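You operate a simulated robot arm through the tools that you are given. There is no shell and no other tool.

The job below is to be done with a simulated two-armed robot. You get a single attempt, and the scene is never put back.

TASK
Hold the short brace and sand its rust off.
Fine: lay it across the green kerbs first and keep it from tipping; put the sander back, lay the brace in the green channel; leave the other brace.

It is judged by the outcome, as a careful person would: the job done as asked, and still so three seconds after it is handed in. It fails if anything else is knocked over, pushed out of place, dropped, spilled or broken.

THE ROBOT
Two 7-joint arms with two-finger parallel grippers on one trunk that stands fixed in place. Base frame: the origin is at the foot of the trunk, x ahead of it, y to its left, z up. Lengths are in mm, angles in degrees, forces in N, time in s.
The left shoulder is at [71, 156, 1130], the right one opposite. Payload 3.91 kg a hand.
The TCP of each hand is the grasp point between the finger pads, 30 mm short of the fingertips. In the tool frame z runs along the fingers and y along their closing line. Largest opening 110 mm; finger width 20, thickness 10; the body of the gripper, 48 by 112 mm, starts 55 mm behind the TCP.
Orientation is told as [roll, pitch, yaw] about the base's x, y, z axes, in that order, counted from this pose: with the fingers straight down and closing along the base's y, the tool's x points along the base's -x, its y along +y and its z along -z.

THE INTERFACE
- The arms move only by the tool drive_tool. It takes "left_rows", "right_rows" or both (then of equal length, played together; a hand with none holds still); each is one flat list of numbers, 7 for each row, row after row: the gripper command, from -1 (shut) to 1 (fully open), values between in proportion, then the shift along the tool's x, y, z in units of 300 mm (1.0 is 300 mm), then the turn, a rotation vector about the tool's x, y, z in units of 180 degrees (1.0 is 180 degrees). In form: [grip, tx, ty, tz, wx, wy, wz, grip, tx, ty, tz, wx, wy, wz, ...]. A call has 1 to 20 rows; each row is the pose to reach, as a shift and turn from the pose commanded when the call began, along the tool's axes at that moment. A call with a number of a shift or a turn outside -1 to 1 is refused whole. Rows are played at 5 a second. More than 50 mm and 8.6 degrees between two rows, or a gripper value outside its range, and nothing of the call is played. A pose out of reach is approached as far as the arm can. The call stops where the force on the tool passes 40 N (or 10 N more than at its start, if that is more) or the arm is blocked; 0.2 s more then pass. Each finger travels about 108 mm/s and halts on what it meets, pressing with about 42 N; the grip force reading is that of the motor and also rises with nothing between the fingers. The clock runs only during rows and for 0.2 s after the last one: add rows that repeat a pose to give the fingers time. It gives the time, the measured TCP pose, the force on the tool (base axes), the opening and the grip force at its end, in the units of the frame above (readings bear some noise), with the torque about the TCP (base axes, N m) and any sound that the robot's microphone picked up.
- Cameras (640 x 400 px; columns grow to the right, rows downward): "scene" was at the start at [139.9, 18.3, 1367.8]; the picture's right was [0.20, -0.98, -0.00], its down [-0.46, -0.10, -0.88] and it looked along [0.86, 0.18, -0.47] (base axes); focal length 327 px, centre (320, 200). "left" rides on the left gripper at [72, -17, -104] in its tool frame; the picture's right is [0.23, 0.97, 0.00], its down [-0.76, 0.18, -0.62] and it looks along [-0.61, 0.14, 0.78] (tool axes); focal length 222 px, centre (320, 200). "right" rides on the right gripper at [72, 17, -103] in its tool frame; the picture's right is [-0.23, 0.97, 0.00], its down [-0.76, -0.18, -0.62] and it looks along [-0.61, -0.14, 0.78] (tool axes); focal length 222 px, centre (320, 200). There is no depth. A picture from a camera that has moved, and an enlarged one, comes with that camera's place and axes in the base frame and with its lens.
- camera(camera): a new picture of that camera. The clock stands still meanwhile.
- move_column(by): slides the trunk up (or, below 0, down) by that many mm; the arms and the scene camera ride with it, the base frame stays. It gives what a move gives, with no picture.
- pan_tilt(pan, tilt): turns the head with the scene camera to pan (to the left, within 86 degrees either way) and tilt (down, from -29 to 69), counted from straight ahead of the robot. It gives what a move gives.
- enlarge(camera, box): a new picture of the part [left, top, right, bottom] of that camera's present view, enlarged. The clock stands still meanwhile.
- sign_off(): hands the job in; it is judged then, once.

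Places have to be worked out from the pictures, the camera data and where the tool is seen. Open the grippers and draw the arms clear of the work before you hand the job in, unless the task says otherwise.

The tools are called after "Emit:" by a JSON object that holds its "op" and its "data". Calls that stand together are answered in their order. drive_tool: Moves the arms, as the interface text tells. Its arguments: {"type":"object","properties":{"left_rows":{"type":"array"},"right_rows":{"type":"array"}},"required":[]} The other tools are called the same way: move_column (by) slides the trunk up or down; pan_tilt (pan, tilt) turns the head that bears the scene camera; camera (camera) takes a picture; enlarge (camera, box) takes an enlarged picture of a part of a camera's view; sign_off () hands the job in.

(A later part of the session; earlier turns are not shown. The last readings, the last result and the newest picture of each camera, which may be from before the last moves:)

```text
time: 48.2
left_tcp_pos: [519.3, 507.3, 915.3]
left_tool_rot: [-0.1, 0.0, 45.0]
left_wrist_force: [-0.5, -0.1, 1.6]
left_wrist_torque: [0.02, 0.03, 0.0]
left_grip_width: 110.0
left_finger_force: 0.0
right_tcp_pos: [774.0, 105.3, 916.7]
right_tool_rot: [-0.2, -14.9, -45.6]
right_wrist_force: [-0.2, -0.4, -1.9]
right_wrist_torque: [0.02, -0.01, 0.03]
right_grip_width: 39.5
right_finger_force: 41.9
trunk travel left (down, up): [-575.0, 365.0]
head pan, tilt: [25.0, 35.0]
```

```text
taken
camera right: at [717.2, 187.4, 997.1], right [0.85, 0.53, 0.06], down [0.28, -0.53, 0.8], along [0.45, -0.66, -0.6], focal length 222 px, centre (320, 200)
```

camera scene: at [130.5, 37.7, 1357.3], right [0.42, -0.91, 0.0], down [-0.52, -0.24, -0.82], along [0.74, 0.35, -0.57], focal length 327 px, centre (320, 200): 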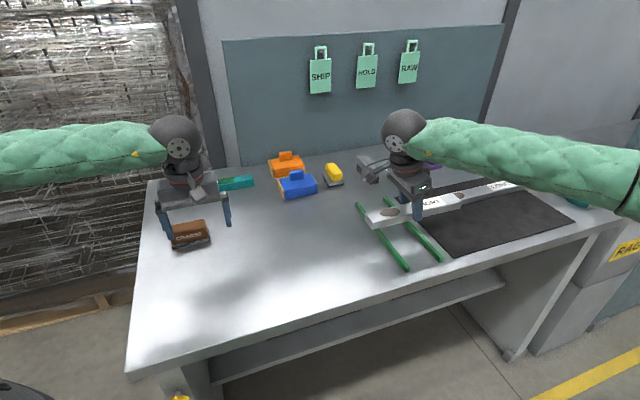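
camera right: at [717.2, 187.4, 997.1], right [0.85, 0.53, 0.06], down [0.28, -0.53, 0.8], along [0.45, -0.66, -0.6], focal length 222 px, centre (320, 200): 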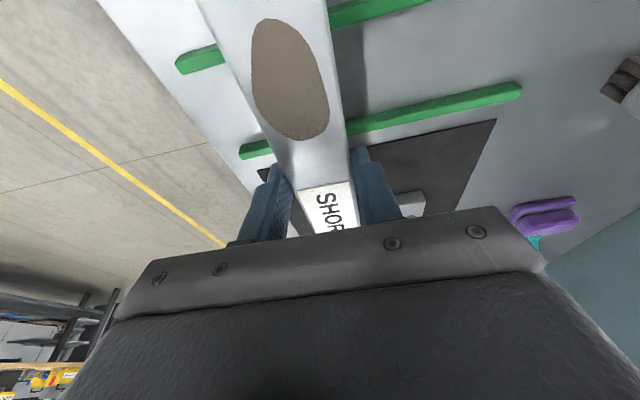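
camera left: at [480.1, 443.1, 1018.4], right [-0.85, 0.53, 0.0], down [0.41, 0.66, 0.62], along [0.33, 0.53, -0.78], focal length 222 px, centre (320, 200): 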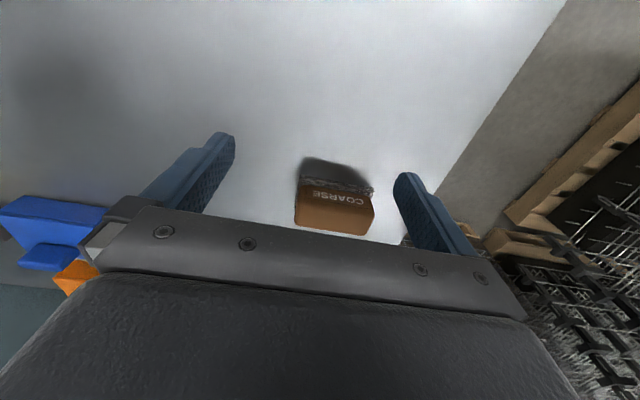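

The brace is over the kerbs. I'll zoom to check how it sits relative to them before lowering.

Emit:
{"op": "enlarge", "data": {"camera": "right", "box": [160, 0, 540, 220]}}

Emit:
{"op": "enlarge", "data": {"camera": "scene", "box": [330, 130, 530, 280]}}

```text
1.68 times, centred on (350, 110) of right
camera zoom: at [717.2, 187.4, 997.1], right [0.85, 0.53, 0.06], down [0.28, -0.53, 0.8], along [0.45, -0.66, -0.6], focal length 374 px, centre (270, 352)
```

zoom: 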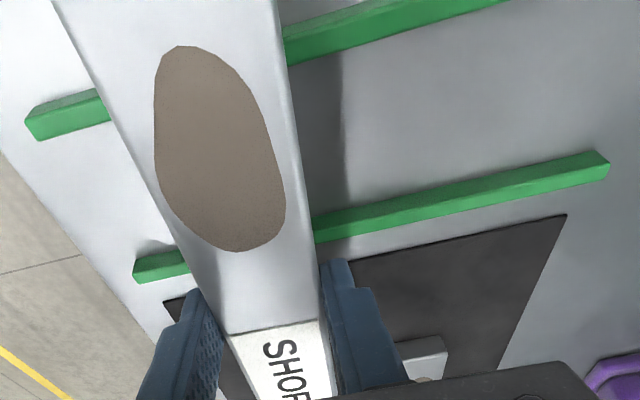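

```text
2.67 times, centred on (430, 205) of scene
camera zoom: at [130.5, 37.7, 1357.3], right [0.42, -0.91, 0.0], down [-0.52, -0.24, -0.82], along [0.74, 0.35, -0.57], focal length 873 px, centre (27, 187)
```

zoom: 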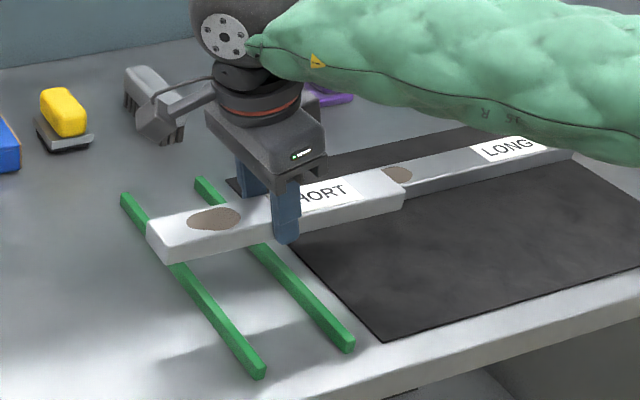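

The alignment looks good. I'll lower to just above the kerbs.

Emit:
{"op": "drive_tool", "data": {"right_rows": [-1, 0.0086, 0, 0.0322, 0, 0, 0, -1, 0.0172, 0, 0.0644, 0, 0, 0, -1, 0.0259, 0, 0.0966, 0, 0, 0, -1, 0.0345, 0, 0.1288, 0, 0, 0, -1, 0.0431, 0, 0.161, 0, 0, 0, -1, 0.0517, 0, 0.1932, 0, 0, 0, -1, 0.0578, 0, 0.2157, 0, 0, 0, -1, 0.0578, 0, 0.2157, 0, 0, 0]}}

Emit:
{"op": "enlarge", "data": {"camera": "scene", "box": [330, 150, 490, 270]}}

Emit:
{"op": "enlarge", "data": {"camera": "right", "box": [160, 0, 540, 220]}}

```text
time: 50.0
left_tcp_pos: [517.4, 507.0, 916.6]
left_tool_rot: [0.0, 0.0, 45.0]
left_wrist_force: [-0.5, -0.9, 0.1]
left_wrist_torque: [-0.02, -0.02, -0.02]
left_grip_width: 110.1
left_finger_force: 0.2
right_tcp_pos: [771.3, 109.1, 849.3]
right_tool_rot: [-0.2, -14.9, -45.5]
right_wrist_force: [-0.1, -1.0, -2.3]
right_wrist_torque: [0.0, 0.01, 0.02]
right_grip_width: 39.3
right_finger_force: 42.2
trunk travel left (down, up): [-575.0, 365.0]
head pan, tilt: [25.0, 35.0]
```

```text
3.33 times, centred on (410, 210) of scene
camera zoom: at [130.5, 37.6, 1357.3], right [0.42, -0.91, 0.0], down [-0.52, -0.24, -0.82], along [0.74, 0.35, -0.57], focal length 1091 px, centre (20, 167)
```

zoom: 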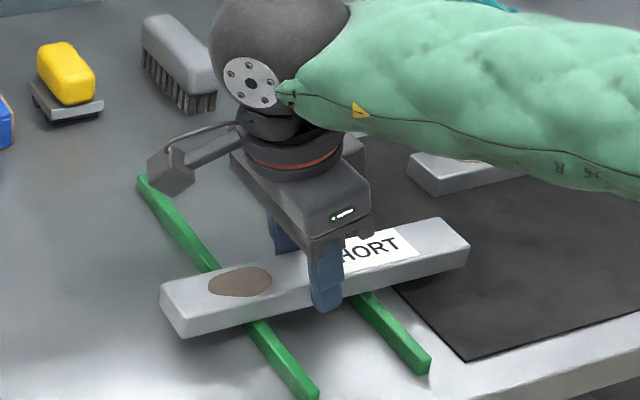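

```text
1.68 times, centred on (350, 110) of right
camera zoom: at [715.9, 188.6, 930.2], right [0.85, 0.53, 0.06], down [0.28, -0.53, 0.8], along [0.45, -0.66, -0.6], focal length 374 px, centre (270, 352)
```

zoom: 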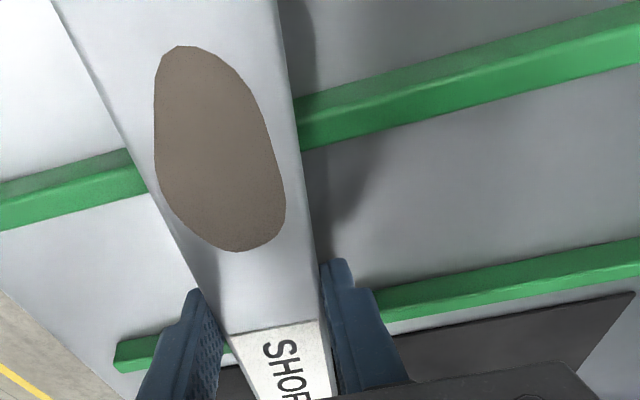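

The rust patch sits right above the left kerb, with the right kerb under the label's start. I'll lower the last few millimetres gently.

Emit:
{"op": "drive_tool", "data": {"right_rows": [-1, 0.0009, 0, 0.0032, 0, 0, 0, -1, 0.0017, 0, 0.0064, 0, 0, 0, -1, 0.0026, 0, 0.0097, 0, 0, 0, -1, 0.0026, 0, 0.0097, 0, 0, 0]}}

```text
time: 51.0
left_tcp_pos: [518.5, 508.0, 916.8]
left_tool_rot: [-0.2, 0.0, 45.1]
left_wrist_force: [0.0, -0.6, 0.2]
left_wrist_torque: [0.0, -0.04, 0.03]
left_grip_width: 110.0
left_finger_force: 0.1
right_tcp_pos: [771.9, 107.8, 846.8]
right_tool_rot: [0.1, -15.0, -45.5]
right_wrist_force: [4.9, 3.6, 12.3]
right_wrist_torque: [0.31, 0.33, -0.14]
right_grip_width: 39.6
right_finger_force: 41.7
trunk travel left (down, up): [-575.0, 365.0]
head pan, tilt: [25.0, 35.0]
```

There's firm contact at about 12 N, so the kerb tops are near 814.5. I'll ease off the press and open the fingers to set the brace down.

Emit:
{"op": "drive_tool", "data": {"right_rows": [-1, -0.0017, 0, -0.0064, 0, 0, 0, -1, -0.0017, 0, -0.0064, 0, 0, 0, -0.2, -0.0017, 0, -0.0064, 0, 0, 0, 0.1, -0.0017, 0, -0.0064, 0, 0, 0, 0.1, -0.0017, 0, -0.0064, 0, 0, 0]}}

Emit:
{"op": "enlarge", "data": {"camera": "scene", "box": [330, 150, 490, 270]}}

Emit:
{"op": "enlarge", "data": {"camera": "right", "box": [160, 0, 540, 220]}}

```text
time: 52.2
left_tcp_pos: [518.3, 507.6, 915.6]
left_tool_rot: [0.1, -0.1, 45.0]
left_wrist_force: [0.6, -0.8, -0.2]
left_wrist_torque: [-0.04, 0.02, 0.0]
left_grip_width: 109.9
left_finger_force: 0.2
right_tcp_pos: [770.6, 106.5, 847.0]
right_tool_rot: [-0.2, -15.0, -45.4]
right_wrist_force: [0.3, -0.2, -0.9]
right_wrist_torque: [-0.03, 0.01, 0.02]
right_grip_width: 60.7
right_finger_force: 0.0
trunk travel left (down, up): [-575.0, 365.0]
head pan, tilt: [25.0, 35.0]
```

```text
3.33 times, centred on (410, 210) of scene
camera zoom: at [130.4, 37.6, 1357.3], right [0.42, -0.91, 0.0], down [-0.52, -0.24, -0.82], along [0.74, 0.35, -0.57], focal length 1091 px, centre (20, 167)
```

zoom: 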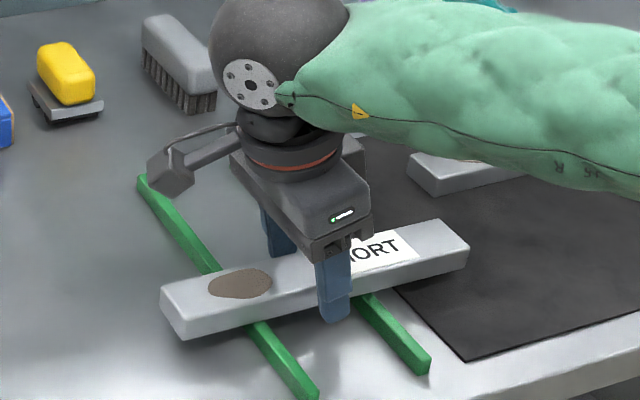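

```text
1.68 times, centred on (350, 110) of right
camera zoom: at [715.7, 188.6, 929.2], right [0.85, 0.53, 0.06], down [0.28, -0.53, 0.8], along [0.45, -0.66, -0.6], focal length 374 px, centre (270, 352)
```

zoom: 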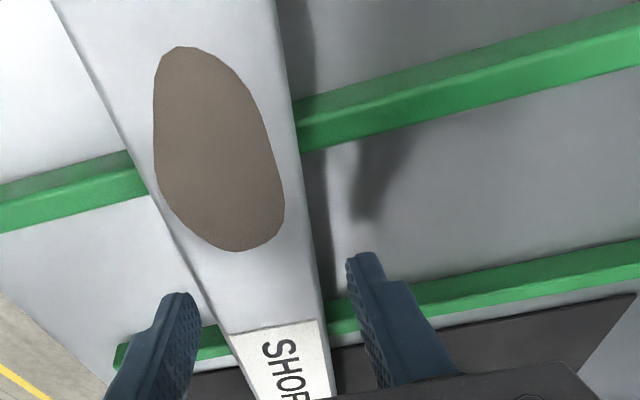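

The brace is resting steadily across both kerbs. I'll raise the right hand, shift it to the label end and lean the wrist away from the rust end so the left hand has room to sand.

Emit:
{"op": "drive_tool", "data": {"right_rows": [0.1, -0.0187, 0, -0.0698, 0, 0, 0, 0.3, -0.0374, 0, -0.1395, 0, 0, 0, 0.3, -0.0561, 0, -0.2093, 0, 0, 0, 0.3, -0.1104, 0.0003, -0.1948, 0, 0.0324, 0, 0.3, -0.1647, 0.0007, -0.1802, 0, 0.0648, 0, 0.3, -0.219, 0.001, -0.1657, 0, 0.0972, 0, 0.3, -0.2732, 0.0013, -0.1511, 0, 0.1296, 0, 0.3, -0.3275, 0.0017, -0.1366, 0, 0.162, 0, 0.3, -0.3818, 0.002, -0.122, 0, 0.1944, 0]}}

Emit:
{"op": "camera", "data": {"camera": "right"}}

Emit:
{"op": "enlarge", "data": {"camera": "scene", "box": [330, 130, 530, 270]}}

```text
time: 54.2
left_tcp_pos: [519.6, 507.9, 915.9]
left_tool_rot: [0.0, 0.0, 45.0]
left_wrist_force: [-0.2, -0.4, -0.5]
left_wrist_torque: [-0.01, 0.02, 0.01]
left_grip_width: 110.0
left_finger_force: 0.1
right_tcp_pos: [843.9, 36.2, 912.1]
right_tool_rot: [-0.1, 20.1, -45.5]
right_wrist_force: [0.4, 0.0, 0.2]
right_wrist_torque: [-0.01, 0.02, 0.03]
right_grip_width: 71.8
right_finger_force: 0.1
trunk travel left (down, up): [-575.0, 365.0]
head pan, tilt: [25.0, 35.0]
```

```text
taken
camera right: at [832.8, 72.3, 1033.5], right [0.84, 0.53, -0.08], down [0.52, -0.79, 0.32], along [0.11, -0.31, -0.94], focal length 222 px, centre (320, 200)
```

right: 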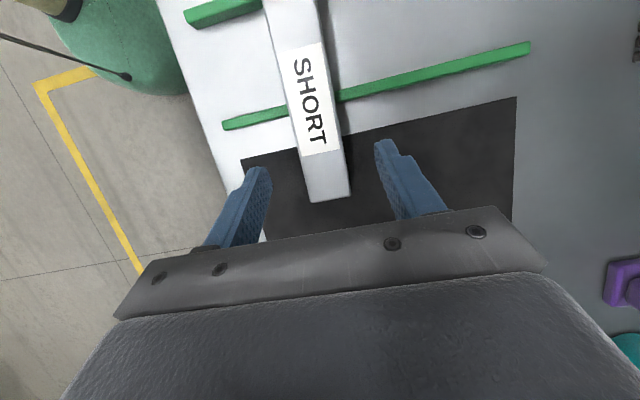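

```text
2.86 times, centred on (430, 200) of scene
camera zoom: at [130.9, 36.9, 1357.3], right [0.42, -0.91, 0.0], down [-0.52, -0.24, -0.82], along [0.74, 0.35, -0.57], focal length 936 px, centre (6, 200)
```

zoom: 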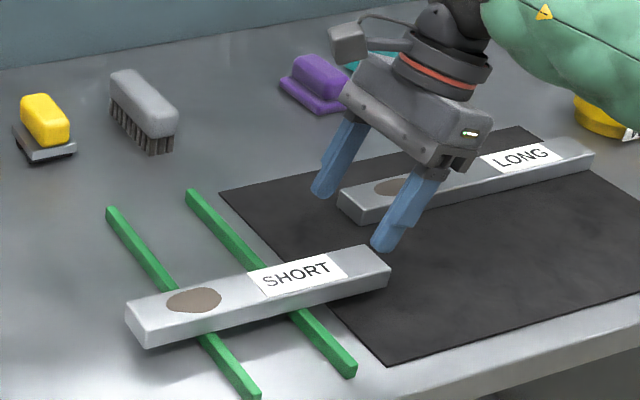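

The brace is stable and the right hand is aligned within about 2 mm. I'll lower it around the label end.

Emit:
{"op": "drive_tool", "data": {"right_rows": [0.3, -0.016, -0.0037, 0.0439, 0, 0, 0, 0.3, -0.0319, -0.0075, 0.0877, 0, 0, 0, 0.3, -0.0479, -0.0075, 0.1316, 0, 0, 0, 0.3, -0.0638, -0.0075, 0.1754, 0, 0, 0, 0.3, -0.0798, -0.0075, 0.2193, 0, 0, 0]}}

Emit:
{"op": "camera", "data": {"camera": "right"}}

Emit:
{"op": "enlarge", "data": {"camera": "scene", "box": [330, 150, 490, 270]}}

```text
time: 55.4
left_tcp_pos: [518.9, 506.9, 915.5]
left_tool_rot: [0.1, 0.0, 45.0]
left_wrist_force: [-0.5, 0.7, 0.1]
left_wrist_torque: [0.0, 0.01, 0.01]
left_grip_width: 109.7
left_finger_force: 0.1
right_tcp_pos: [843.4, 33.8, 843.2]
right_tool_rot: [-0.1, 20.1, -45.5]
right_wrist_force: [-0.7, 0.0, -0.5]
right_wrist_torque: [-0.02, 0.01, 0.04]
right_grip_width: 71.7
right_finger_force: 0.0
trunk travel left (down, up): [-575.0, 365.0]
head pan, tilt: [25.0, 35.0]
```

```text
taken
camera right: at [832.1, 69.5, 964.8], right [0.84, 0.53, -0.08], down [0.52, -0.79, 0.32], along [0.11, -0.32, -0.94], focal length 222 px, centre (320, 200)
```

right: 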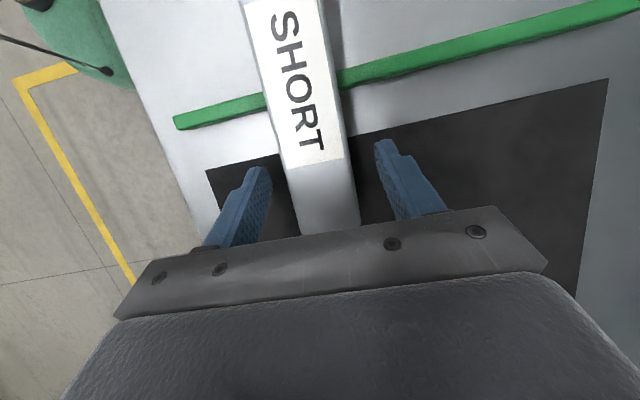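

```text
3.33 times, centred on (410, 210) of scene
camera zoom: at [130.7, 37.4, 1357.3], right [0.42, -0.91, 0.0], down [-0.52, -0.24, -0.82], along [0.74, 0.35, -0.57], focal length 1091 px, centre (20, 167)
```

zoom: 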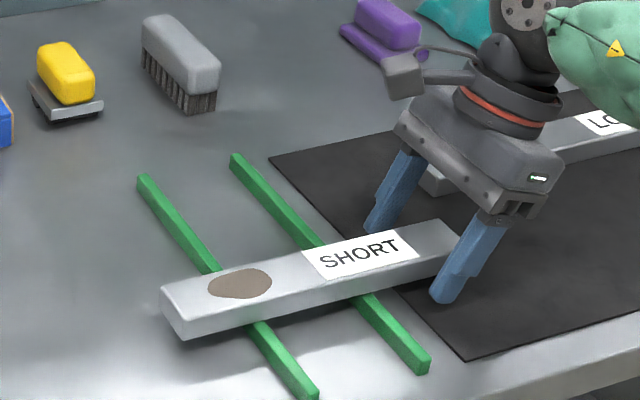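

The fingers straddle the label end, well centred. I'll close gently to hold the brace.

Emit:
{"op": "drive_tool", "data": {"right_rows": [0.0, 0, 0, 0, 0, 0, 0, -0.2, 0, 0, 0, 0, 0, 0, -1, 0, 0, 0, 0, 0, 0, -1, 0, 0, 0, 0, 0, 0, -1, 0, 0, 0, 0, 0, 0]}}

Emit:
{"op": "enlarge", "data": {"camera": "scene", "box": [330, 150, 490, 270]}}

```text
time: 56.6
left_tcp_pos: [520.3, 508.6, 916.2]
left_tool_rot: [0.0, 0.0, 45.1]
left_wrist_force: [0.3, 1.1, 0.8]
left_wrist_torque: [0.0, 0.0, -0.01]
left_grip_width: 110.1
left_finger_force: 0.0
right_tcp_pos: [843.6, 34.8, 842.8]
right_tool_rot: [-0.1, 19.9, -45.6]
right_wrist_force: [0.6, 0.6, -0.3]
right_wrist_torque: [-0.05, -0.08, -0.05]
right_grip_width: 39.6
right_finger_force: 42.8
trunk travel left (down, up): [-575.0, 365.0]
head pan, tilt: [25.0, 35.0]
```

```text
3.33 times, centred on (410, 210) of scene
camera zoom: at [130.5, 37.5, 1357.3], right [0.42, -0.91, 0.0], down [-0.52, -0.24, -0.82], along [0.74, 0.35, -0.57], focal length 1091 px, centre (20, 167)
```

zoom: 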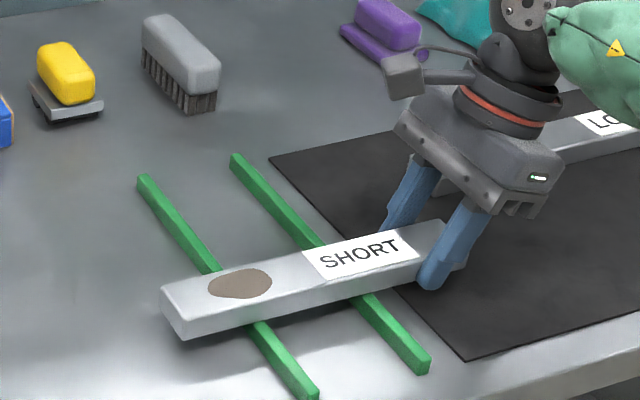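

The brace is held at 39.6 mm and still sits across both kerbs. Next I'll bring the left hand directly above the brown sander, which I judge to be centred near (554,595) with its long axis along the fingers' closing line.

Emit:
{"op": "drive_tool", "data": {"left_rows": [1, -0.0967, 0.0417, 0, 0, 0, 0, 1, -0.1933, 0.0833, 0.03, 0, 0, 0, 1, -0.29, 0.125, 0.06, 0, 0, 0, 1, -0.29, 0.125, 0.0867, 0, 0, 0]}}

Emit:
{"op": "camera", "data": {"camera": "left"}}

Emit:
{"op": "enlarge", "data": {"camera": "scene", "box": [130, 110, 290, 260]}}

```text
time: 57.6
left_tcp_pos: [554.0, 594.5, 887.7]
left_tool_rot: [-0.1, -0.1, 45.1]
left_wrist_force: [-0.9, 0.0, -0.5]
left_wrist_torque: [0.05, 0.01, -0.03]
left_grip_width: 110.1
left_finger_force: 0.0
right_tcp_pos: [843.8, 34.3, 843.6]
right_tool_rot: [-0.2, 19.9, -45.6]
right_wrist_force: [0.8, -0.2, 0.2]
right_wrist_torque: [-0.1, -0.07, -0.01]
right_grip_width: 39.6
right_finger_force: 41.9
trunk travel left (down, up): [-575.0, 365.0]
head pan, tilt: [25.0, 35.0]
```

```text
taken
camera left: at [515.4, 530.1, 990.2], right [-0.85, 0.53, 0.0], down [0.41, 0.66, 0.62], along [0.33, 0.53, -0.78], focal length 222 px, centre (320, 200)
```

left: 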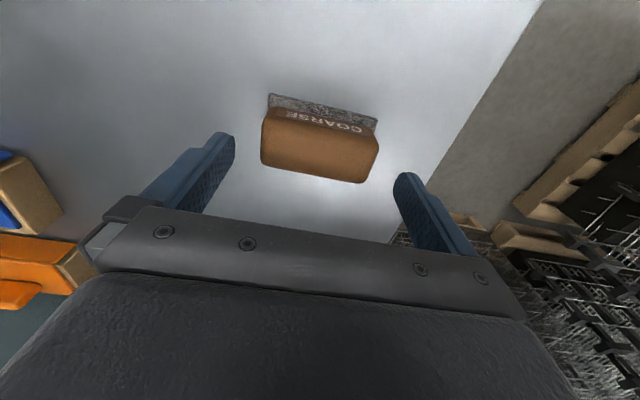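

```text
2.67 times, centred on (210, 185) of scene
camera zoom: at [130.6, 37.4, 1357.3], right [0.42, -0.91, 0.0], down [-0.52, -0.24, -0.82], along [0.74, 0.35, -0.57], focal length 873 px, centre (613, 240)
```

zoom: 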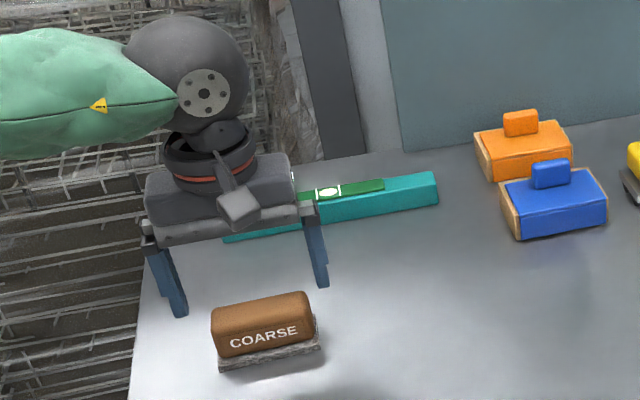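

Emit:
{"op": "enlarge", "data": {"camera": "left", "box": [180, 70, 460, 250]}}

```text
2.22 times, centred on (320, 160) of left
camera zoom: at [515.4, 530.1, 990.2], right [-0.85, 0.53, 0.0], down [0.41, 0.66, 0.62], along [0.33, 0.53, -0.78], focal length 494 px, centre (320, 289)
```

zoom: 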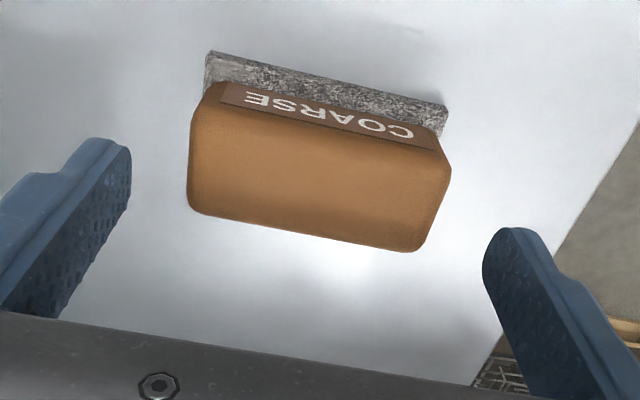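

The sander is centred to within 1 mm along the closing line and about 3 mm in depth. I'll apply that correction and lower the fingers to the handle's ends.

Emit:
{"op": "drive_tool", "data": {"left_rows": [1, -0.005, -0.002, 0.04, 0, 0, 0, 1, -0.01, -0.003, 0.08, 0, 0, 0, 1, -0.01, -0.003, 0.11, 0, 0, 0, 1, -0.01, -0.003, 0.13, 0, 0, 0]}}

Emit:
{"op": "enlarge", "data": {"camera": "left", "box": [180, 70, 460, 250]}}

Emit:
{"op": "enlarge", "data": {"camera": "scene", "box": [130, 170, 250, 260]}}

```text
time: 58.6
left_tcp_pos: [557.3, 594.7, 849.3]
left_tool_rot: [-0.1, 0.0, 45.1]
left_wrist_force: [0.3, 0.2, 0.2]
left_wrist_torque: [-0.01, 0.0, 0.0]
left_grip_width: 110.2
left_finger_force: 0.0
right_tcp_pos: [843.6, 33.3, 844.0]
right_tool_rot: [-0.1, 20.1, -45.6]
right_wrist_force: [0.2, -0.1, -0.1]
right_wrist_torque: [-0.06, -0.11, -0.01]
right_grip_width: 39.4
right_finger_force: 42.2
trunk travel left (down, up): [-575.0, 365.0]
head pan, tilt: [25.0, 35.0]
```

```text
2.22 times, centred on (320, 160) of left
camera zoom: at [519.2, 531.1, 952.4], right [-0.85, 0.53, 0.0], down [0.41, 0.67, 0.62], along [0.33, 0.53, -0.78], focal length 494 px, centre (320, 289)
```

zoom: 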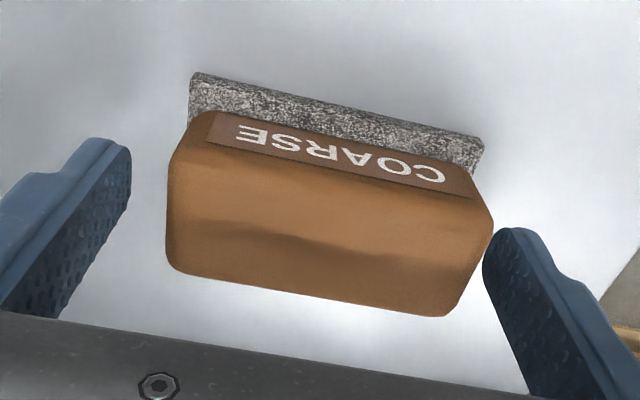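

```text
4.44 times, centred on (190, 215) of scene
camera zoom: at [130.6, 37.6, 1357.3], right [0.42, -0.91, 0.0], down [-0.52, -0.24, -0.82], along [0.74, 0.35, -0.57], focal length 1455 px, centre (898, 133)
```

zoom: 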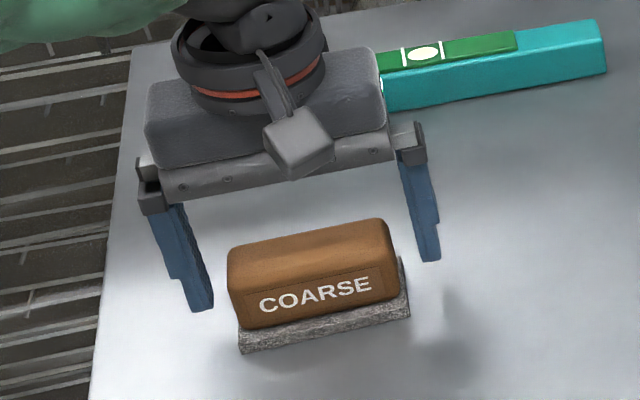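

The fingers line up with both handle ends, with tips at about 819. I'll drop 2 mm more and close on the handle.

Emit:
{"op": "drive_tool", "data": {"left_rows": [1, 0, 0, 0.007, 0, 0, 0, 0.8, 0, 0, 0.007, 0, 0, 0, 0.6, 0, 0, 0.007, 0, 0, 0, -1, 0, 0, 0.007, 0, 0, 0, -1, 0, 0, 0.007, 0, 0, 0, -1, 0, 0, 0.007, 0, 0, 0]}}

Emit:
{"op": "enlarge", "data": {"camera": "left", "box": [180, 70, 460, 250]}}

Emit:
{"op": "enlarge", "data": {"camera": "scene", "box": [130, 170, 250, 260]}}

```text
time: 60.0
left_tcp_pos: [556.9, 593.9, 847.9]
left_tool_rot: [-0.1, 0.0, 45.1]
left_wrist_force: [0.8, -0.1, 1.8]
left_wrist_torque: [0.07, 0.03, -0.01]
left_grip_width: 85.3
left_finger_force: 41.5
right_tcp_pos: [843.7, 34.4, 842.7]
right_tool_rot: [-0.1, 20.0, -45.6]
right_wrist_force: [0.4, 0.9, 0.2]
right_wrist_torque: [-0.04, -0.06, -0.04]
right_grip_width: 39.5
right_finger_force: 41.9
trunk travel left (down, up): [-575.0, 365.0]
head pan, tilt: [25.0, 35.0]
```

```text
2.22 times, centred on (320, 160) of left
camera zoom: at [519.1, 531.2, 950.7], right [-0.85, 0.53, 0.0], down [0.41, 0.67, 0.62], along [0.33, 0.53, -0.78], focal length 494 px, centre (320, 289)
```

zoom: 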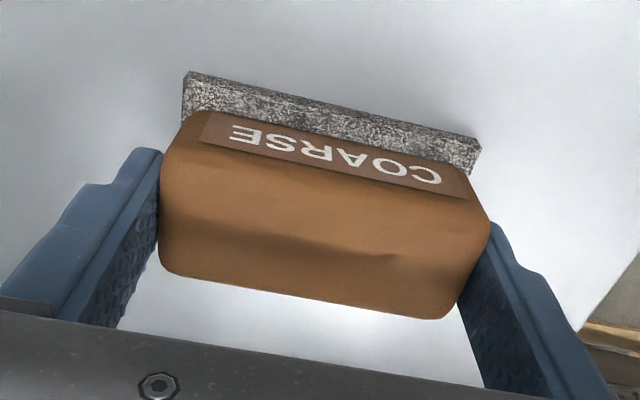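

```text
4.44 times, centred on (190, 215) of scene
camera zoom: at [130.6, 37.5, 1357.3], right [0.42, -0.91, 0.0], down [-0.52, -0.24, -0.82], along [0.74, 0.35, -0.57], focal length 1455 px, centre (898, 133)
```

zoom: 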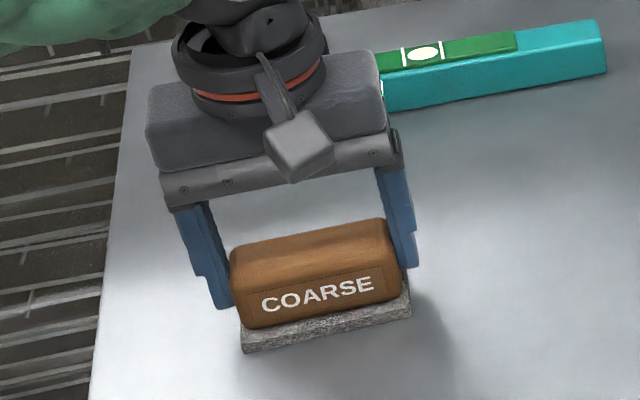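

The sander is gripped at 85.3 mm, with its home at TCP about (557,594,848) and yaw 45°. I'll lift slowly and check that it stays level.

Emit:
{"op": "drive_tool", "data": {"left_rows": [-1, 0, 0, -0.007, 0, 0, 0, -1, 0, 0, -0.014, 0, 0, 0, -1, 0, 0, -0.024, 0, 0, 0, -1, 0, 0, -0.04, 0, 0, 0, -1, 0, 0, -0.06, 0, 0, 0, -1, 0, 0, -0.085, 0, 0, 0, -1, 0, 0, -0.11, 0, 0, 0]}}

Emit:
{"op": "enlarge", "data": {"camera": "scene", "box": [130, 150, 250, 260]}}

Emit:
{"op": "enlarge", "data": {"camera": "left", "box": [180, 70, 460, 250]}}

```text
time: 61.6
left_tcp_pos: [557.5, 594.3, 879.7]
left_tool_rot: [0.0, 0.1, 45.1]
left_wrist_force: [0.3, -0.1, -1.9]
left_wrist_torque: [0.0, 0.01, -0.02]
left_grip_width: 85.7
left_finger_force: 42.0
right_tcp_pos: [844.5, 34.8, 843.2]
right_tool_rot: [-0.1, 20.1, -45.6]
right_wrist_force: [0.0, -1.0, 0.3]
right_wrist_torque: [0.05, 0.03, 0.03]
right_grip_width: 39.7
right_finger_force: 42.1
trunk travel left (down, up): [-575.0, 365.0]
head pan, tilt: [25.0, 35.0]
```

```text
3.64 times, centred on (190, 205) of scene
camera zoom: at [130.5, 37.5, 1357.3], right [0.42, -0.91, 0.0], down [-0.52, -0.24, -0.82], along [0.74, 0.35, -0.57], focal length 1191 px, centre (793, 182)
```

zoom: 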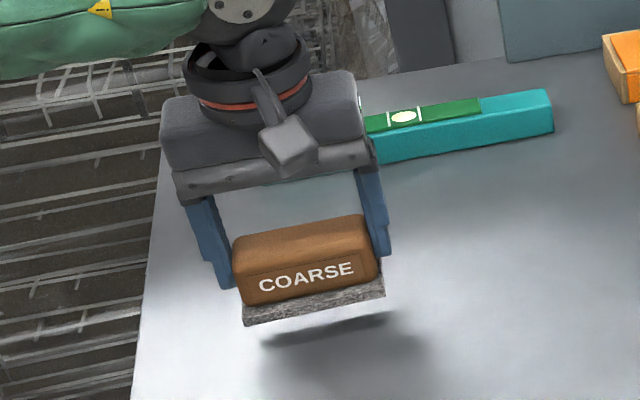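

```text
2.22 times, centred on (320, 160) of left
camera zoom: at [518.8, 531.5, 982.6], right [-0.85, 0.53, 0.0], down [0.41, 0.67, 0.62], along [0.33, 0.53, -0.78], focal length 494 px, centre (320, 289)
```

zoom: 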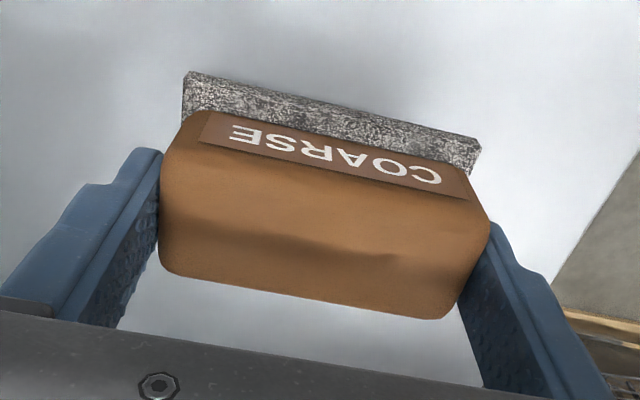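

The sander lifts level, at about 2 N. I'll carry it over the table to above the rust patch, at about (740,145).

Emit:
{"op": "drive_tool", "data": {"left_rows": [-1, 0, 0, -0.05, 0, 0, 0, -1, 0, 0, -0.12, 0, 0, 0, -1, 0, 0, -0.19, 0, 0, 0, -1, 0.015, -0.035, -0.2333, 0, 0, 0, -1, 0.045, -0.106, -0.2333, 0, 0, 0, -1, 0.075, -0.178, -0.2333, 0, 0, 0, -1, 0.105, -0.249, -0.2333, 0, 0, 0, -1, 0.135, -0.32, -0.2333, 0, 0, 0, -1, 0.165, -0.391, -0.2333, 0, 0, 0, -1, 0.195, -0.462, -0.2333, 0, 0, 0, -1, 0.225, -0.533, -0.2333, 0, 0, 0, -1, 0.255, -0.604, -0.2333, 0, 0, 0, -1, 0.285, -0.675, -0.2333, 0, 0, 0, -1, 0.3135, -0.7425, -0.2333, 0, 0, 0]}}

Emit:
{"op": "drive_tool", "data": {"left_rows": [-1, 0.0315, -0.0747, 0, 0, 0, 0, -1, 0.0631, -0.1493, 0, 0, 0, 0, -1, 0.0946, -0.224, 0, 0, 0, 0, -1, 0.1262, -0.2987, 0, 0, 0, 0, -1, 0.1577, -0.3734, 0, 0, 0, 0, -1, 0.1892, -0.448, 0, 0, 0, 0, -1, 0.2208, -0.5227, 0, 0, 0, 0, -1, 0.2523, -0.5974, 0, 0, 0, 0, -1, 0.2839, -0.672, 0, 0, 0, 0, -1, 0.3154, -0.7467, 0, 0, 0, 0]}}

Emit:
{"op": "camera", "data": {"camera": "scene"}}

Emit:
{"op": "camera", "data": {"camera": "left"}}

```text
time: 64.6
left_tcp_pos: [648.2, 371.4, 950.7]
left_tool_rot: [0.0, 0.1, 45.2]
left_wrist_force: [-0.2, 0.3, -1.7]
left_wrist_torque: [0.02, 0.02, -0.01]
left_grip_width: 85.7
left_finger_force: 41.9
right_tcp_pos: [842.5, 34.4, 843.2]
right_tool_rot: [-0.1, 20.0, -45.5]
right_wrist_force: [0.9, 0.1, 0.4]
right_wrist_torque: [-0.02, -0.09, -0.05]
right_grip_width: 39.6
right_finger_force: 42.0
trunk travel left (down, up): [-575.0, 365.0]
head pan, tilt: [25.0, 35.0]
```

```text
time: 66.8
left_tcp_pos: [740.2, 146.3, 951.7]
left_tool_rot: [0.0, 0.0, 45.2]
left_wrist_force: [-1.3, 0.4, -1.2]
left_wrist_torque: [-0.01, 0.03, -0.04]
left_grip_width: 85.7
left_finger_force: 42.4
right_tcp_pos: [842.8, 33.7, 843.3]
right_tool_rot: [-0.1, 20.0, -45.4]
right_wrist_force: [-0.1, -0.8, 1.1]
right_wrist_torque: [0.02, -0.08, 0.03]
right_grip_width: 39.5
right_finger_force: 42.3
trunk travel left (down, up): [-575.0, 365.0]
head pan, tilt: [25.0, 35.0]
```

```text
taken
camera scene: at [130.8, 36.8, 1357.3], right [0.42, -0.91, 0.0], down [-0.52, -0.24, -0.82], along [0.74, 0.35, -0.57], focal length 327 px, centre (320, 200)
```

scene: 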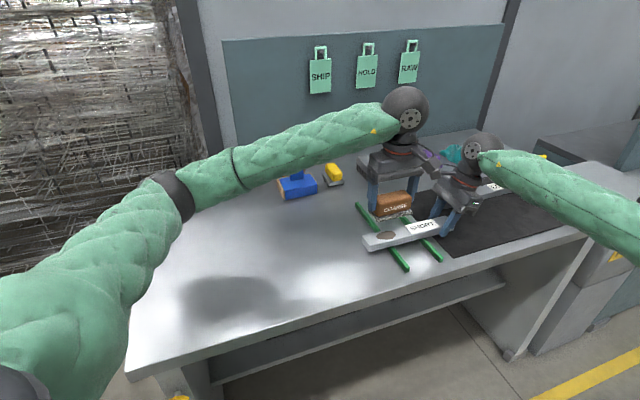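

```text
taken
camera left: at [702.3, 82.1, 1054.3], right [-0.85, 0.53, 0.0], down [0.41, 0.67, 0.62], along [0.33, 0.53, -0.78], focal length 222 px, centre (320, 200)
```

left: 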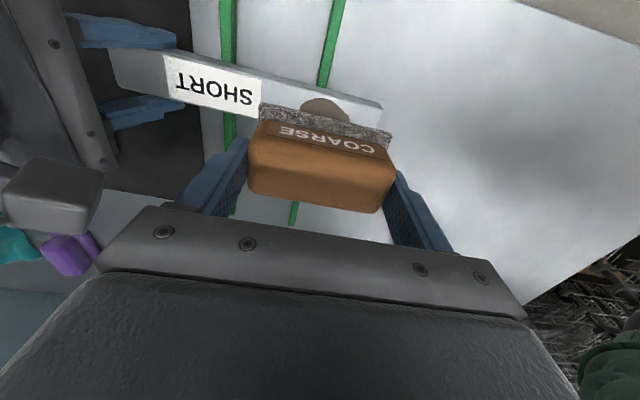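

The sander is above the rust. I'll zoom in to check clearance between the hands and the placement before lowering.

Emit:
{"op": "enlarge", "data": {"camera": "scene", "box": [340, 80, 520, 270]}}

Emit:
{"op": "enlarge", "data": {"camera": "left", "box": [90, 20, 450, 250]}}

Emit:
{"op": "camera", "data": {"camera": "right"}}

```text
2.11 times, centred on (430, 175) of scene
camera zoom: at [130.8, 36.8, 1357.3], right [0.42, -0.91, 0.0], down [-0.52, -0.24, -0.82], along [0.74, 0.35, -0.57], focal length 689 px, centre (88, 253)
```

zoom: 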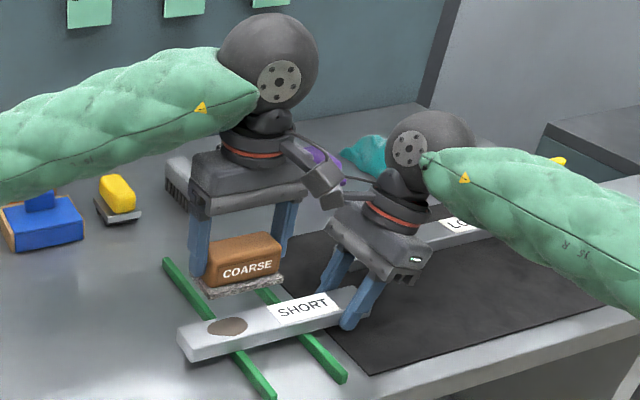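

```text
1.74 times, centred on (270, 135) of left
camera zoom: at [702.3, 82.1, 1054.3], right [-0.85, 0.53, 0.0], down [0.41, 0.67, 0.62], along [0.33, 0.53, -0.78], focal length 386 px, centre (407, 313)
```

zoom: 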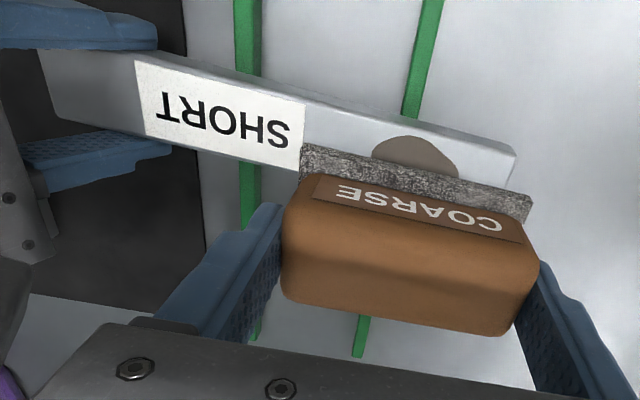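

```text
taken
camera right: at [832.1, 69.3, 965.1], right [0.84, 0.53, -0.08], down [0.52, -0.79, 0.32], along [0.11, -0.32, -0.94], focal length 222 px, centre (320, 200)
```

right: 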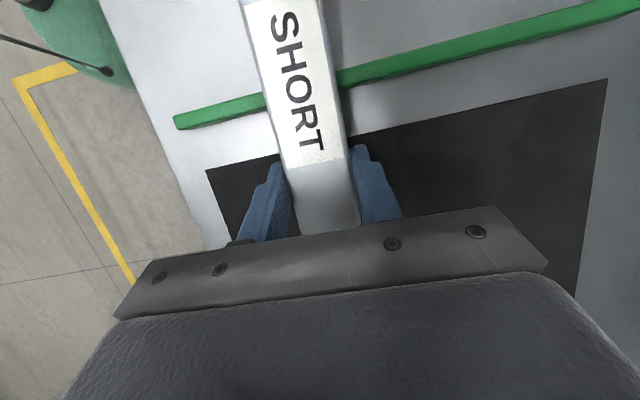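

Emit:
{"op": "enlarge", "data": {"camera": "left", "box": [240, 70, 400, 170]}}

```text
4.00 times, centred on (320, 120) of left
camera zoom: at [702.3, 82.1, 1054.3], right [-0.85, 0.53, 0.0], down [0.41, 0.67, 0.62], along [0.33, 0.53, -0.78], focal length 888 px, centre (320, 520)
```

zoom: 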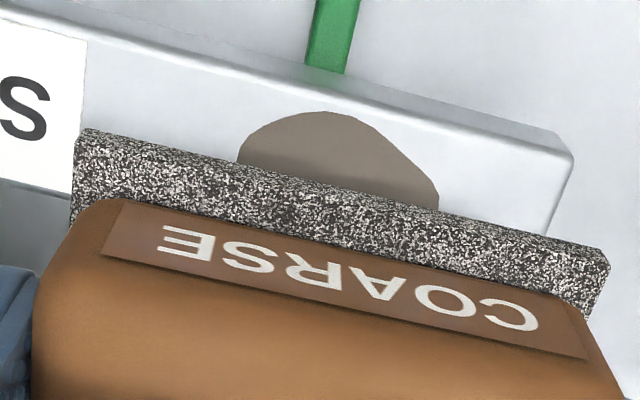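

From the near brace edge and the rust outline, the sander should shift about 5 mm toward the robot and 2–3 mm along the brace. I'll apply that and lower to just above the rust.

Emit:
{"op": "drive_tool", "data": {"left_rows": [-1, 0.0055, 0.0027, 0.04, 0, 0, 0, -1, 0.011, 0.0053, 0.08, 0, 0, 0, -1, 0.0165, 0.008, 0.12, 0, 0, 0, -1, 0.0165, 0.008, 0.16, 0, 0, 0, -1, 0.0165, 0.008, 0.195, 0, 0, 0, -1, 0.0165, 0.008, 0.2157, 0, 0, 0]}}

Emit:
{"op": "enlarge", "data": {"camera": "left", "box": [200, 50, 440, 200]}}

Emit:
{"op": "enlarge", "data": {"camera": "scene", "box": [340, 100, 520, 270]}}

```text
time: 68.2
left_tcp_pos: [736.0, 143.2, 887.2]
left_tool_rot: [0.0, 0.0, 45.1]
left_wrist_force: [-0.7, -0.3, -1.0]
left_wrist_torque: [0.02, 0.0, 0.02]
left_grip_width: 85.5
left_finger_force: 42.2
right_tcp_pos: [844.2, 33.5, 843.8]
right_tool_rot: [-0.1, 20.1, -45.7]
right_wrist_force: [-0.1, -1.0, 0.1]
right_wrist_torque: [-0.02, -0.06, 0.04]
right_grip_width: 39.6
right_finger_force: 41.8
trunk travel left (down, up): [-575.0, 365.0]
head pan, tilt: [25.0, 35.0]
```

```text
2.67 times, centred on (320, 125) of left
camera zoom: at [697.3, 79.9, 989.0], right [-0.85, 0.53, 0.0], down [0.41, 0.67, 0.62], along [0.33, 0.53, -0.78], focal length 592 px, centre (320, 400)
```

zoom: 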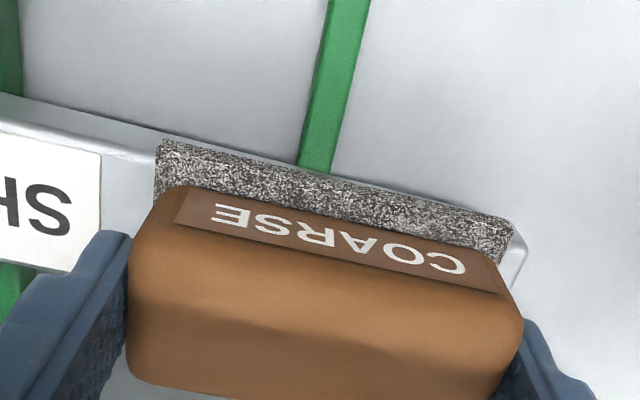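

```text
2.35 times, centred on (430, 185) of scene
camera zoom: at [130.7, 37.3, 1357.3], right [0.42, -0.91, 0.0], down [-0.52, -0.24, -0.82], along [0.74, 0.35, -0.57], focal length 770 px, centre (61, 235)
```

zoom: 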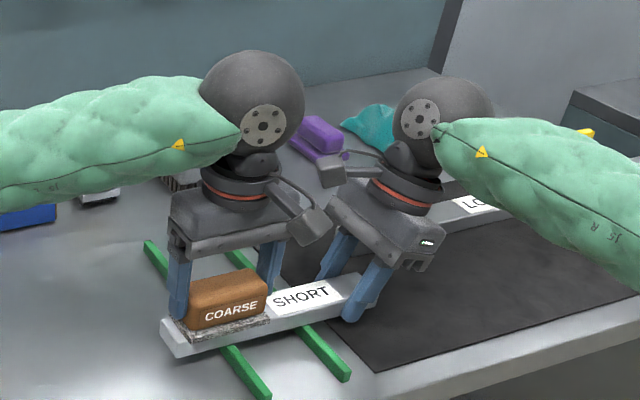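

The sander sits squarely over the rust with clear space between the hands. I'll lower in 1 mm steps to a light press.

Emit:
{"op": "drive_tool", "data": {"left_rows": [-1, 0, 0, 0.0067, 0, 0, 0, -1, 0, 0, 0.0117, 0, 0, 0, -1, 0, 0, 0.015, 0, 0, 0, -1, 0, 0, 0.0183, 0, 0, 0, -1, 0, 0, 0.0217, 0, 0, 0]}}

```text
time: 69.4
left_tcp_pos: [734.6, 143.2, 882.2]
left_tool_rot: [-0.2, -0.2, 45.1]
left_wrist_force: [8.9, -4.5, 36.4]
left_wrist_torque: [-0.33, -0.38, 0.08]
left_grip_width: 85.8
left_finger_force: 42.2
right_tcp_pos: [842.5, 34.1, 845.1]
right_tool_rot: [0.0, 20.0, -45.4]
right_wrist_force: [1.7, 1.7, -2.6]
right_wrist_torque: [-0.75, -0.77, -0.42]
right_grip_width: 39.6
right_finger_force: 41.9
trunk travel left (down, up): [-575.0, 365.0]
head pan, tilt: [25.0, 35.0]
```

Contact is made but 36 N is too much. I'll ease off a little.

Emit:
{"op": "drive_tool", "data": {"left_rows": [-1, 0, 0, -0.004, 0, 0, 0, -1, 0, 0, -0.005, 0, 0, 0]}}

```text
time: 70.0
left_tcp_pos: [734.1, 144.0, 881.9]
left_tool_rot: [-0.1, 0.0, 45.1]
left_wrist_force: [8.3, -5.2, 23.9]
left_wrist_torque: [-0.71, -0.72, 0.13]
left_grip_width: 85.6
left_finger_force: 42.2
right_tcp_pos: [842.1, 34.1, 843.7]
right_tool_rot: [-0.1, 20.2, -45.5]
right_wrist_force: [-2.2, 1.0, 0.2]
right_wrist_torque: [0.1, 0.22, 0.1]
right_grip_width: 39.7
right_finger_force: 42.1
trunk travel left (down, up): [-575.0, 365.0]
head pan, tilt: [25.0, 35.0]
```

The torque shows the pad bearing mainly on its label-side end. I'll tilt the sander a fraction of a degree and lighten the pressure so it sits flat.

Emit:
{"op": "drive_tool", "data": {"left_rows": [-1, 0, 0, -0.003, 0.0014, 0, 0, -1, 0, 0, -0.0033, 0.003, 0, 0]}}

Emit:
{"op": "enlarge", "data": {"camera": "scene", "box": [350, 170, 470, 260]}}

```text
time: 70.6
left_tcp_pos: [733.9, 144.6, 882.2]
left_tool_rot: [-0.3, 0.1, 45.1]
left_wrist_force: [-3.2, -2.3, 9.8]
left_wrist_torque: [0.29, 0.42, 0.14]
left_grip_width: 85.5
left_finger_force: 42.2
right_tcp_pos: [841.8, 35.5, 844.7]
right_tool_rot: [0.0, 20.1, -45.5]
right_wrist_force: [-2.8, 0.6, 1.3]
right_wrist_torque: [-0.17, 0.13, 0.15]
right_grip_width: 39.6
right_finger_force: 42.2
trunk travel left (down, up): [-575.0, 365.0]
head pan, tilt: [25.0, 35.0]
```

```text
4.44 times, centred on (410, 215) of scene
camera zoom: at [129.2, 36.9, 1357.3], right [0.42, -0.91, 0.0], down [-0.52, -0.24, -0.82], along [0.74, 0.35, -0.57], focal length 1455 px, centre (-80, 133)
```

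zoom: 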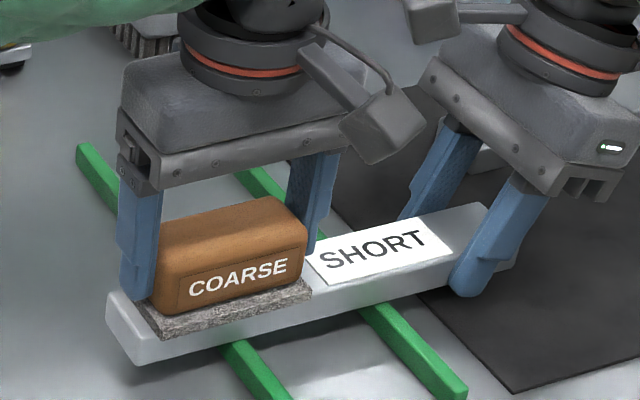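

The pad is now slightly on the other end, so I'll take back a little of the tilt. Then I'll run gentle strokes along the brace with light pressure.

Emit:
{"op": "drive_tool", "data": {"left_rows": [-1, 0, 0, 0.001, -0.0012, 0, 0, -1, 0, 0.0267, 0.0017, -0.0012, 0, 0, -1, 0, 0.0533, 0.0017, -0.0012, 0, 0, -1, 0, 0.0333, 0.0017, -0.0012, 0, 0, -1, 0, 0.0067, 0.0017, -0.0012, 0, 0, -1, 0, -0.02, 0.0017, -0.0012, 0, 0, -1, 0, 0.0067, 0.0017, -0.0012, 0, 0, -1, 0, 0.0333, 0.0017, -0.0012, 0, 0, -1, 0, 0.0533, 0.0017, -0.0012, 0, 0, -1, 0, 0.0267, 0.0017, -0.0012, 0, 0, -1, 0, 0, 0.0017, -0.0012, 0, 0]}}

Emit:
{"op": "enlarge", "data": {"camera": "scene", "box": [350, 170, 470, 260]}}

```text
time: 73.0
left_tcp_pos: [734.2, 144.8, 882.9]
left_tool_rot: [-0.5, 0.0, 45.1]
left_wrist_force: [-0.9, -0.1, 3.2]
left_wrist_torque: [0.11, 0.17, 0.03]
left_grip_width: 85.4
left_finger_force: 41.8
right_tcp_pos: [842.8, 33.5, 844.1]
right_tool_rot: [-0.1, 20.0, -45.5]
right_wrist_force: [2.4, 2.2, 4.3]
right_wrist_torque: [0.51, 0.37, -0.23]
right_grip_width: 39.7
right_finger_force: 41.8
trunk travel left (down, up): [-575.0, 365.0]
head pan, tilt: [25.0, 35.0]
```

```text
4.44 times, centred on (410, 215) of scene
camera zoom: at [130.1, 37.2, 1357.3], right [0.42, -0.91, 0.0], down [-0.52, -0.24, -0.82], along [0.74, 0.35, -0.57], focal length 1455 px, centre (-80, 133)
```

zoom: 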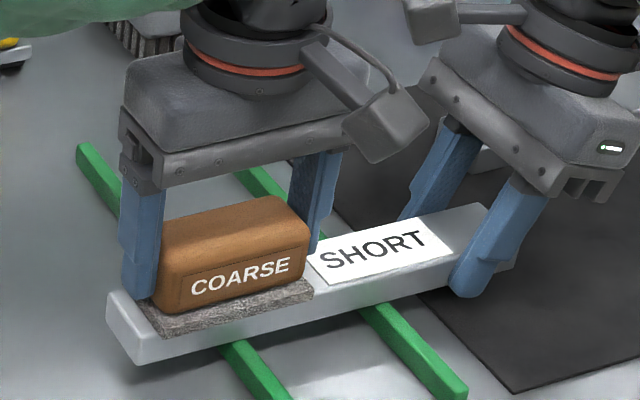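

Force is light now. I'll lift the sander to see whether the rust is fading.

Emit:
{"op": "drive_tool", "data": {"left_rows": [-1, 0, 0, -0.02, 0, 0, 0, -1, 0, 0, -0.07, 0, 0, 0, -1, 0, 0, -0.13, 0, 0, 0, -1, 0, 0, -0.2, 0, 0, 0]}}

Emit:
{"op": "enlarge", "data": {"camera": "left", "box": [200, 50, 440, 200]}}

Emit:
{"op": "enlarge", "data": {"camera": "scene", "box": [350, 170, 470, 260]}}

```text
time: 74.0
left_tcp_pos: [734.3, 145.4, 941.2]
left_tool_rot: [-0.3, 0.0, 45.0]
left_wrist_force: [-0.8, -0.2, -1.3]
left_wrist_torque: [-0.01, 0.02, -0.03]
left_grip_width: 85.4
left_finger_force: 41.3
right_tcp_pos: [843.1, 33.8, 844.1]
right_tool_rot: [0.0, 20.1, -45.5]
right_wrist_force: [-1.2, 0.0, 6.8]
right_wrist_torque: [0.78, 0.72, 0.15]
right_grip_width: 39.5
right_finger_force: 42.0
trunk travel left (down, up): [-575.0, 365.0]
head pan, tilt: [25.0, 35.0]
```

```text
2.67 times, centred on (320, 125) of left
camera zoom: at [694.9, 81.0, 1044.0], right [-0.85, 0.53, -0.01], down [0.41, 0.67, 0.62], along [0.33, 0.53, -0.78], focal length 592 px, centre (320, 400)
```

zoom: 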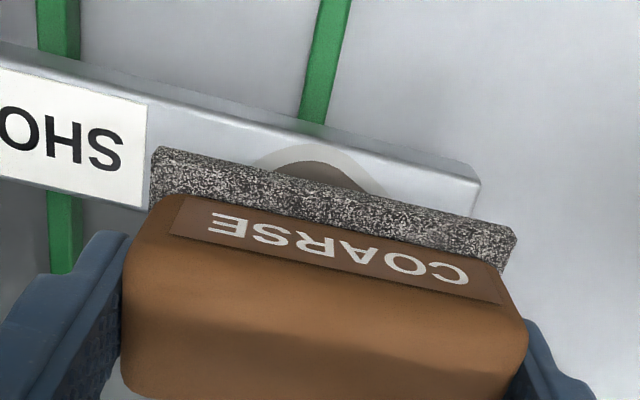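

```text
4.44 times, centred on (410, 215) of scene
camera zoom: at [130.2, 37.3, 1357.3], right [0.42, -0.91, 0.0], down [-0.52, -0.24, -0.82], along [0.74, 0.35, -0.57], focal length 1455 px, centre (-80, 133)
```

zoom: 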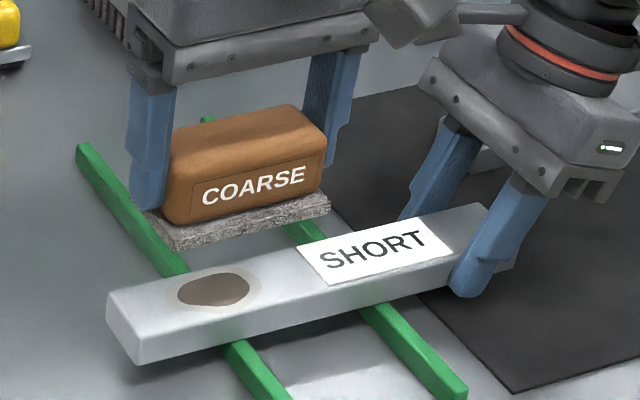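

The rust is clearly shrinking, so the brown block is the right tool. The right wrist shows a small residual torque from the brace shifting in the grip, so I'll briefly relax and re-close the right fingers while the brace rests on the kerbs.

Emit:
{"op": "drive_tool", "data": {"right_rows": [-0.22, 0, 0, 0, 0, 0, 0, -0.18, 0, 0, 0, 0, 0, 0, -0.18, 0, 0, 0, 0, 0, 0, -1, 0, 0, 0, 0, 0, 0, -1, 0, 0, 0, 0, 0, 0, -1, 0, 0, 0, 0, 0, 0]}}

Emit:
{"op": "enlarge", "data": {"camera": "scene", "box": [350, 170, 470, 260]}}

```text
time: 75.4
left_tcp_pos: [734.8, 144.6, 940.1]
left_tool_rot: [-0.3, 0.0, 45.1]
left_wrist_force: [0.3, 0.9, -1.2]
left_wrist_torque: [0.04, 0.01, 0.02]
left_grip_width: 85.4
left_finger_force: 42.6
right_tcp_pos: [842.8, 35.6, 843.2]
right_tool_rot: [-0.1, 20.0, -45.6]
right_wrist_force: [-0.2, -0.1, -0.9]
right_wrist_torque: [-0.12, -0.11, 0.03]
right_grip_width: 39.4
right_finger_force: 41.7
trunk travel left (down, up): [-575.0, 365.0]
head pan, tilt: [25.0, 35.0]
```

```text
4.44 times, centred on (410, 215) of scene
camera zoom: at [130.9, 37.4, 1357.2], right [0.42, -0.91, 0.0], down [-0.52, -0.24, -0.82], along [0.74, 0.35, -0.57], focal length 1455 px, centre (-80, 133)
```

zoom: 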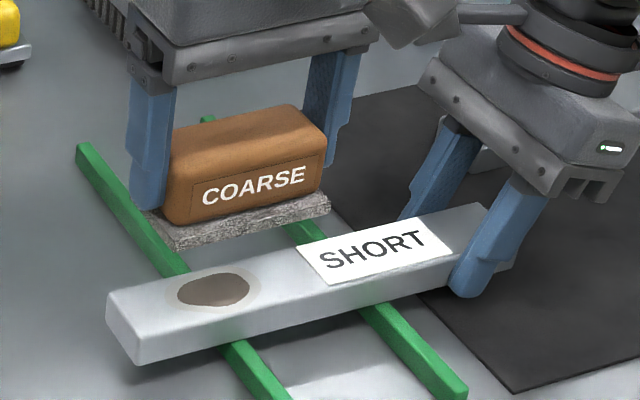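

The residual torque is gone and the brace hasn't moved. I'll lower the sander again to light contact.

Emit:
{"op": "drive_tool", "data": {"left_rows": [-1, 0, 0, 0.07, 0, 0, 0, -1, 0, 0, 0.13, 0, 0, 0, -1, 0, 0, 0.175, 0, 0, 0, -1, 0, 0, 0.19, 0, 0, 0, -1, 0, 0, 0.1967, 0, 0, 0, -1, 0, 0, 0.2, 0, 0, 0]}}

```text
time: 76.8
left_tcp_pos: [735.9, 144.9, 881.4]
left_tool_rot: [-0.4, 0.0, 45.2]
left_wrist_force: [-3.0, 1.5, 6.8]
left_wrist_torque: [0.31, 0.44, 0.02]
left_grip_width: 85.4
left_finger_force: 41.5
right_tcp_pos: [842.8, 34.5, 843.0]
right_tool_rot: [-0.1, 20.1, -45.6]
right_wrist_force: [2.3, 0.3, -3.6]
right_wrist_torque: [-0.79, -0.86, -0.29]
right_grip_width: 39.6
right_finger_force: 42.0
trunk travel left (down, up): [-575.0, 365.0]
head pan, tilt: [25.0, 35.0]
```

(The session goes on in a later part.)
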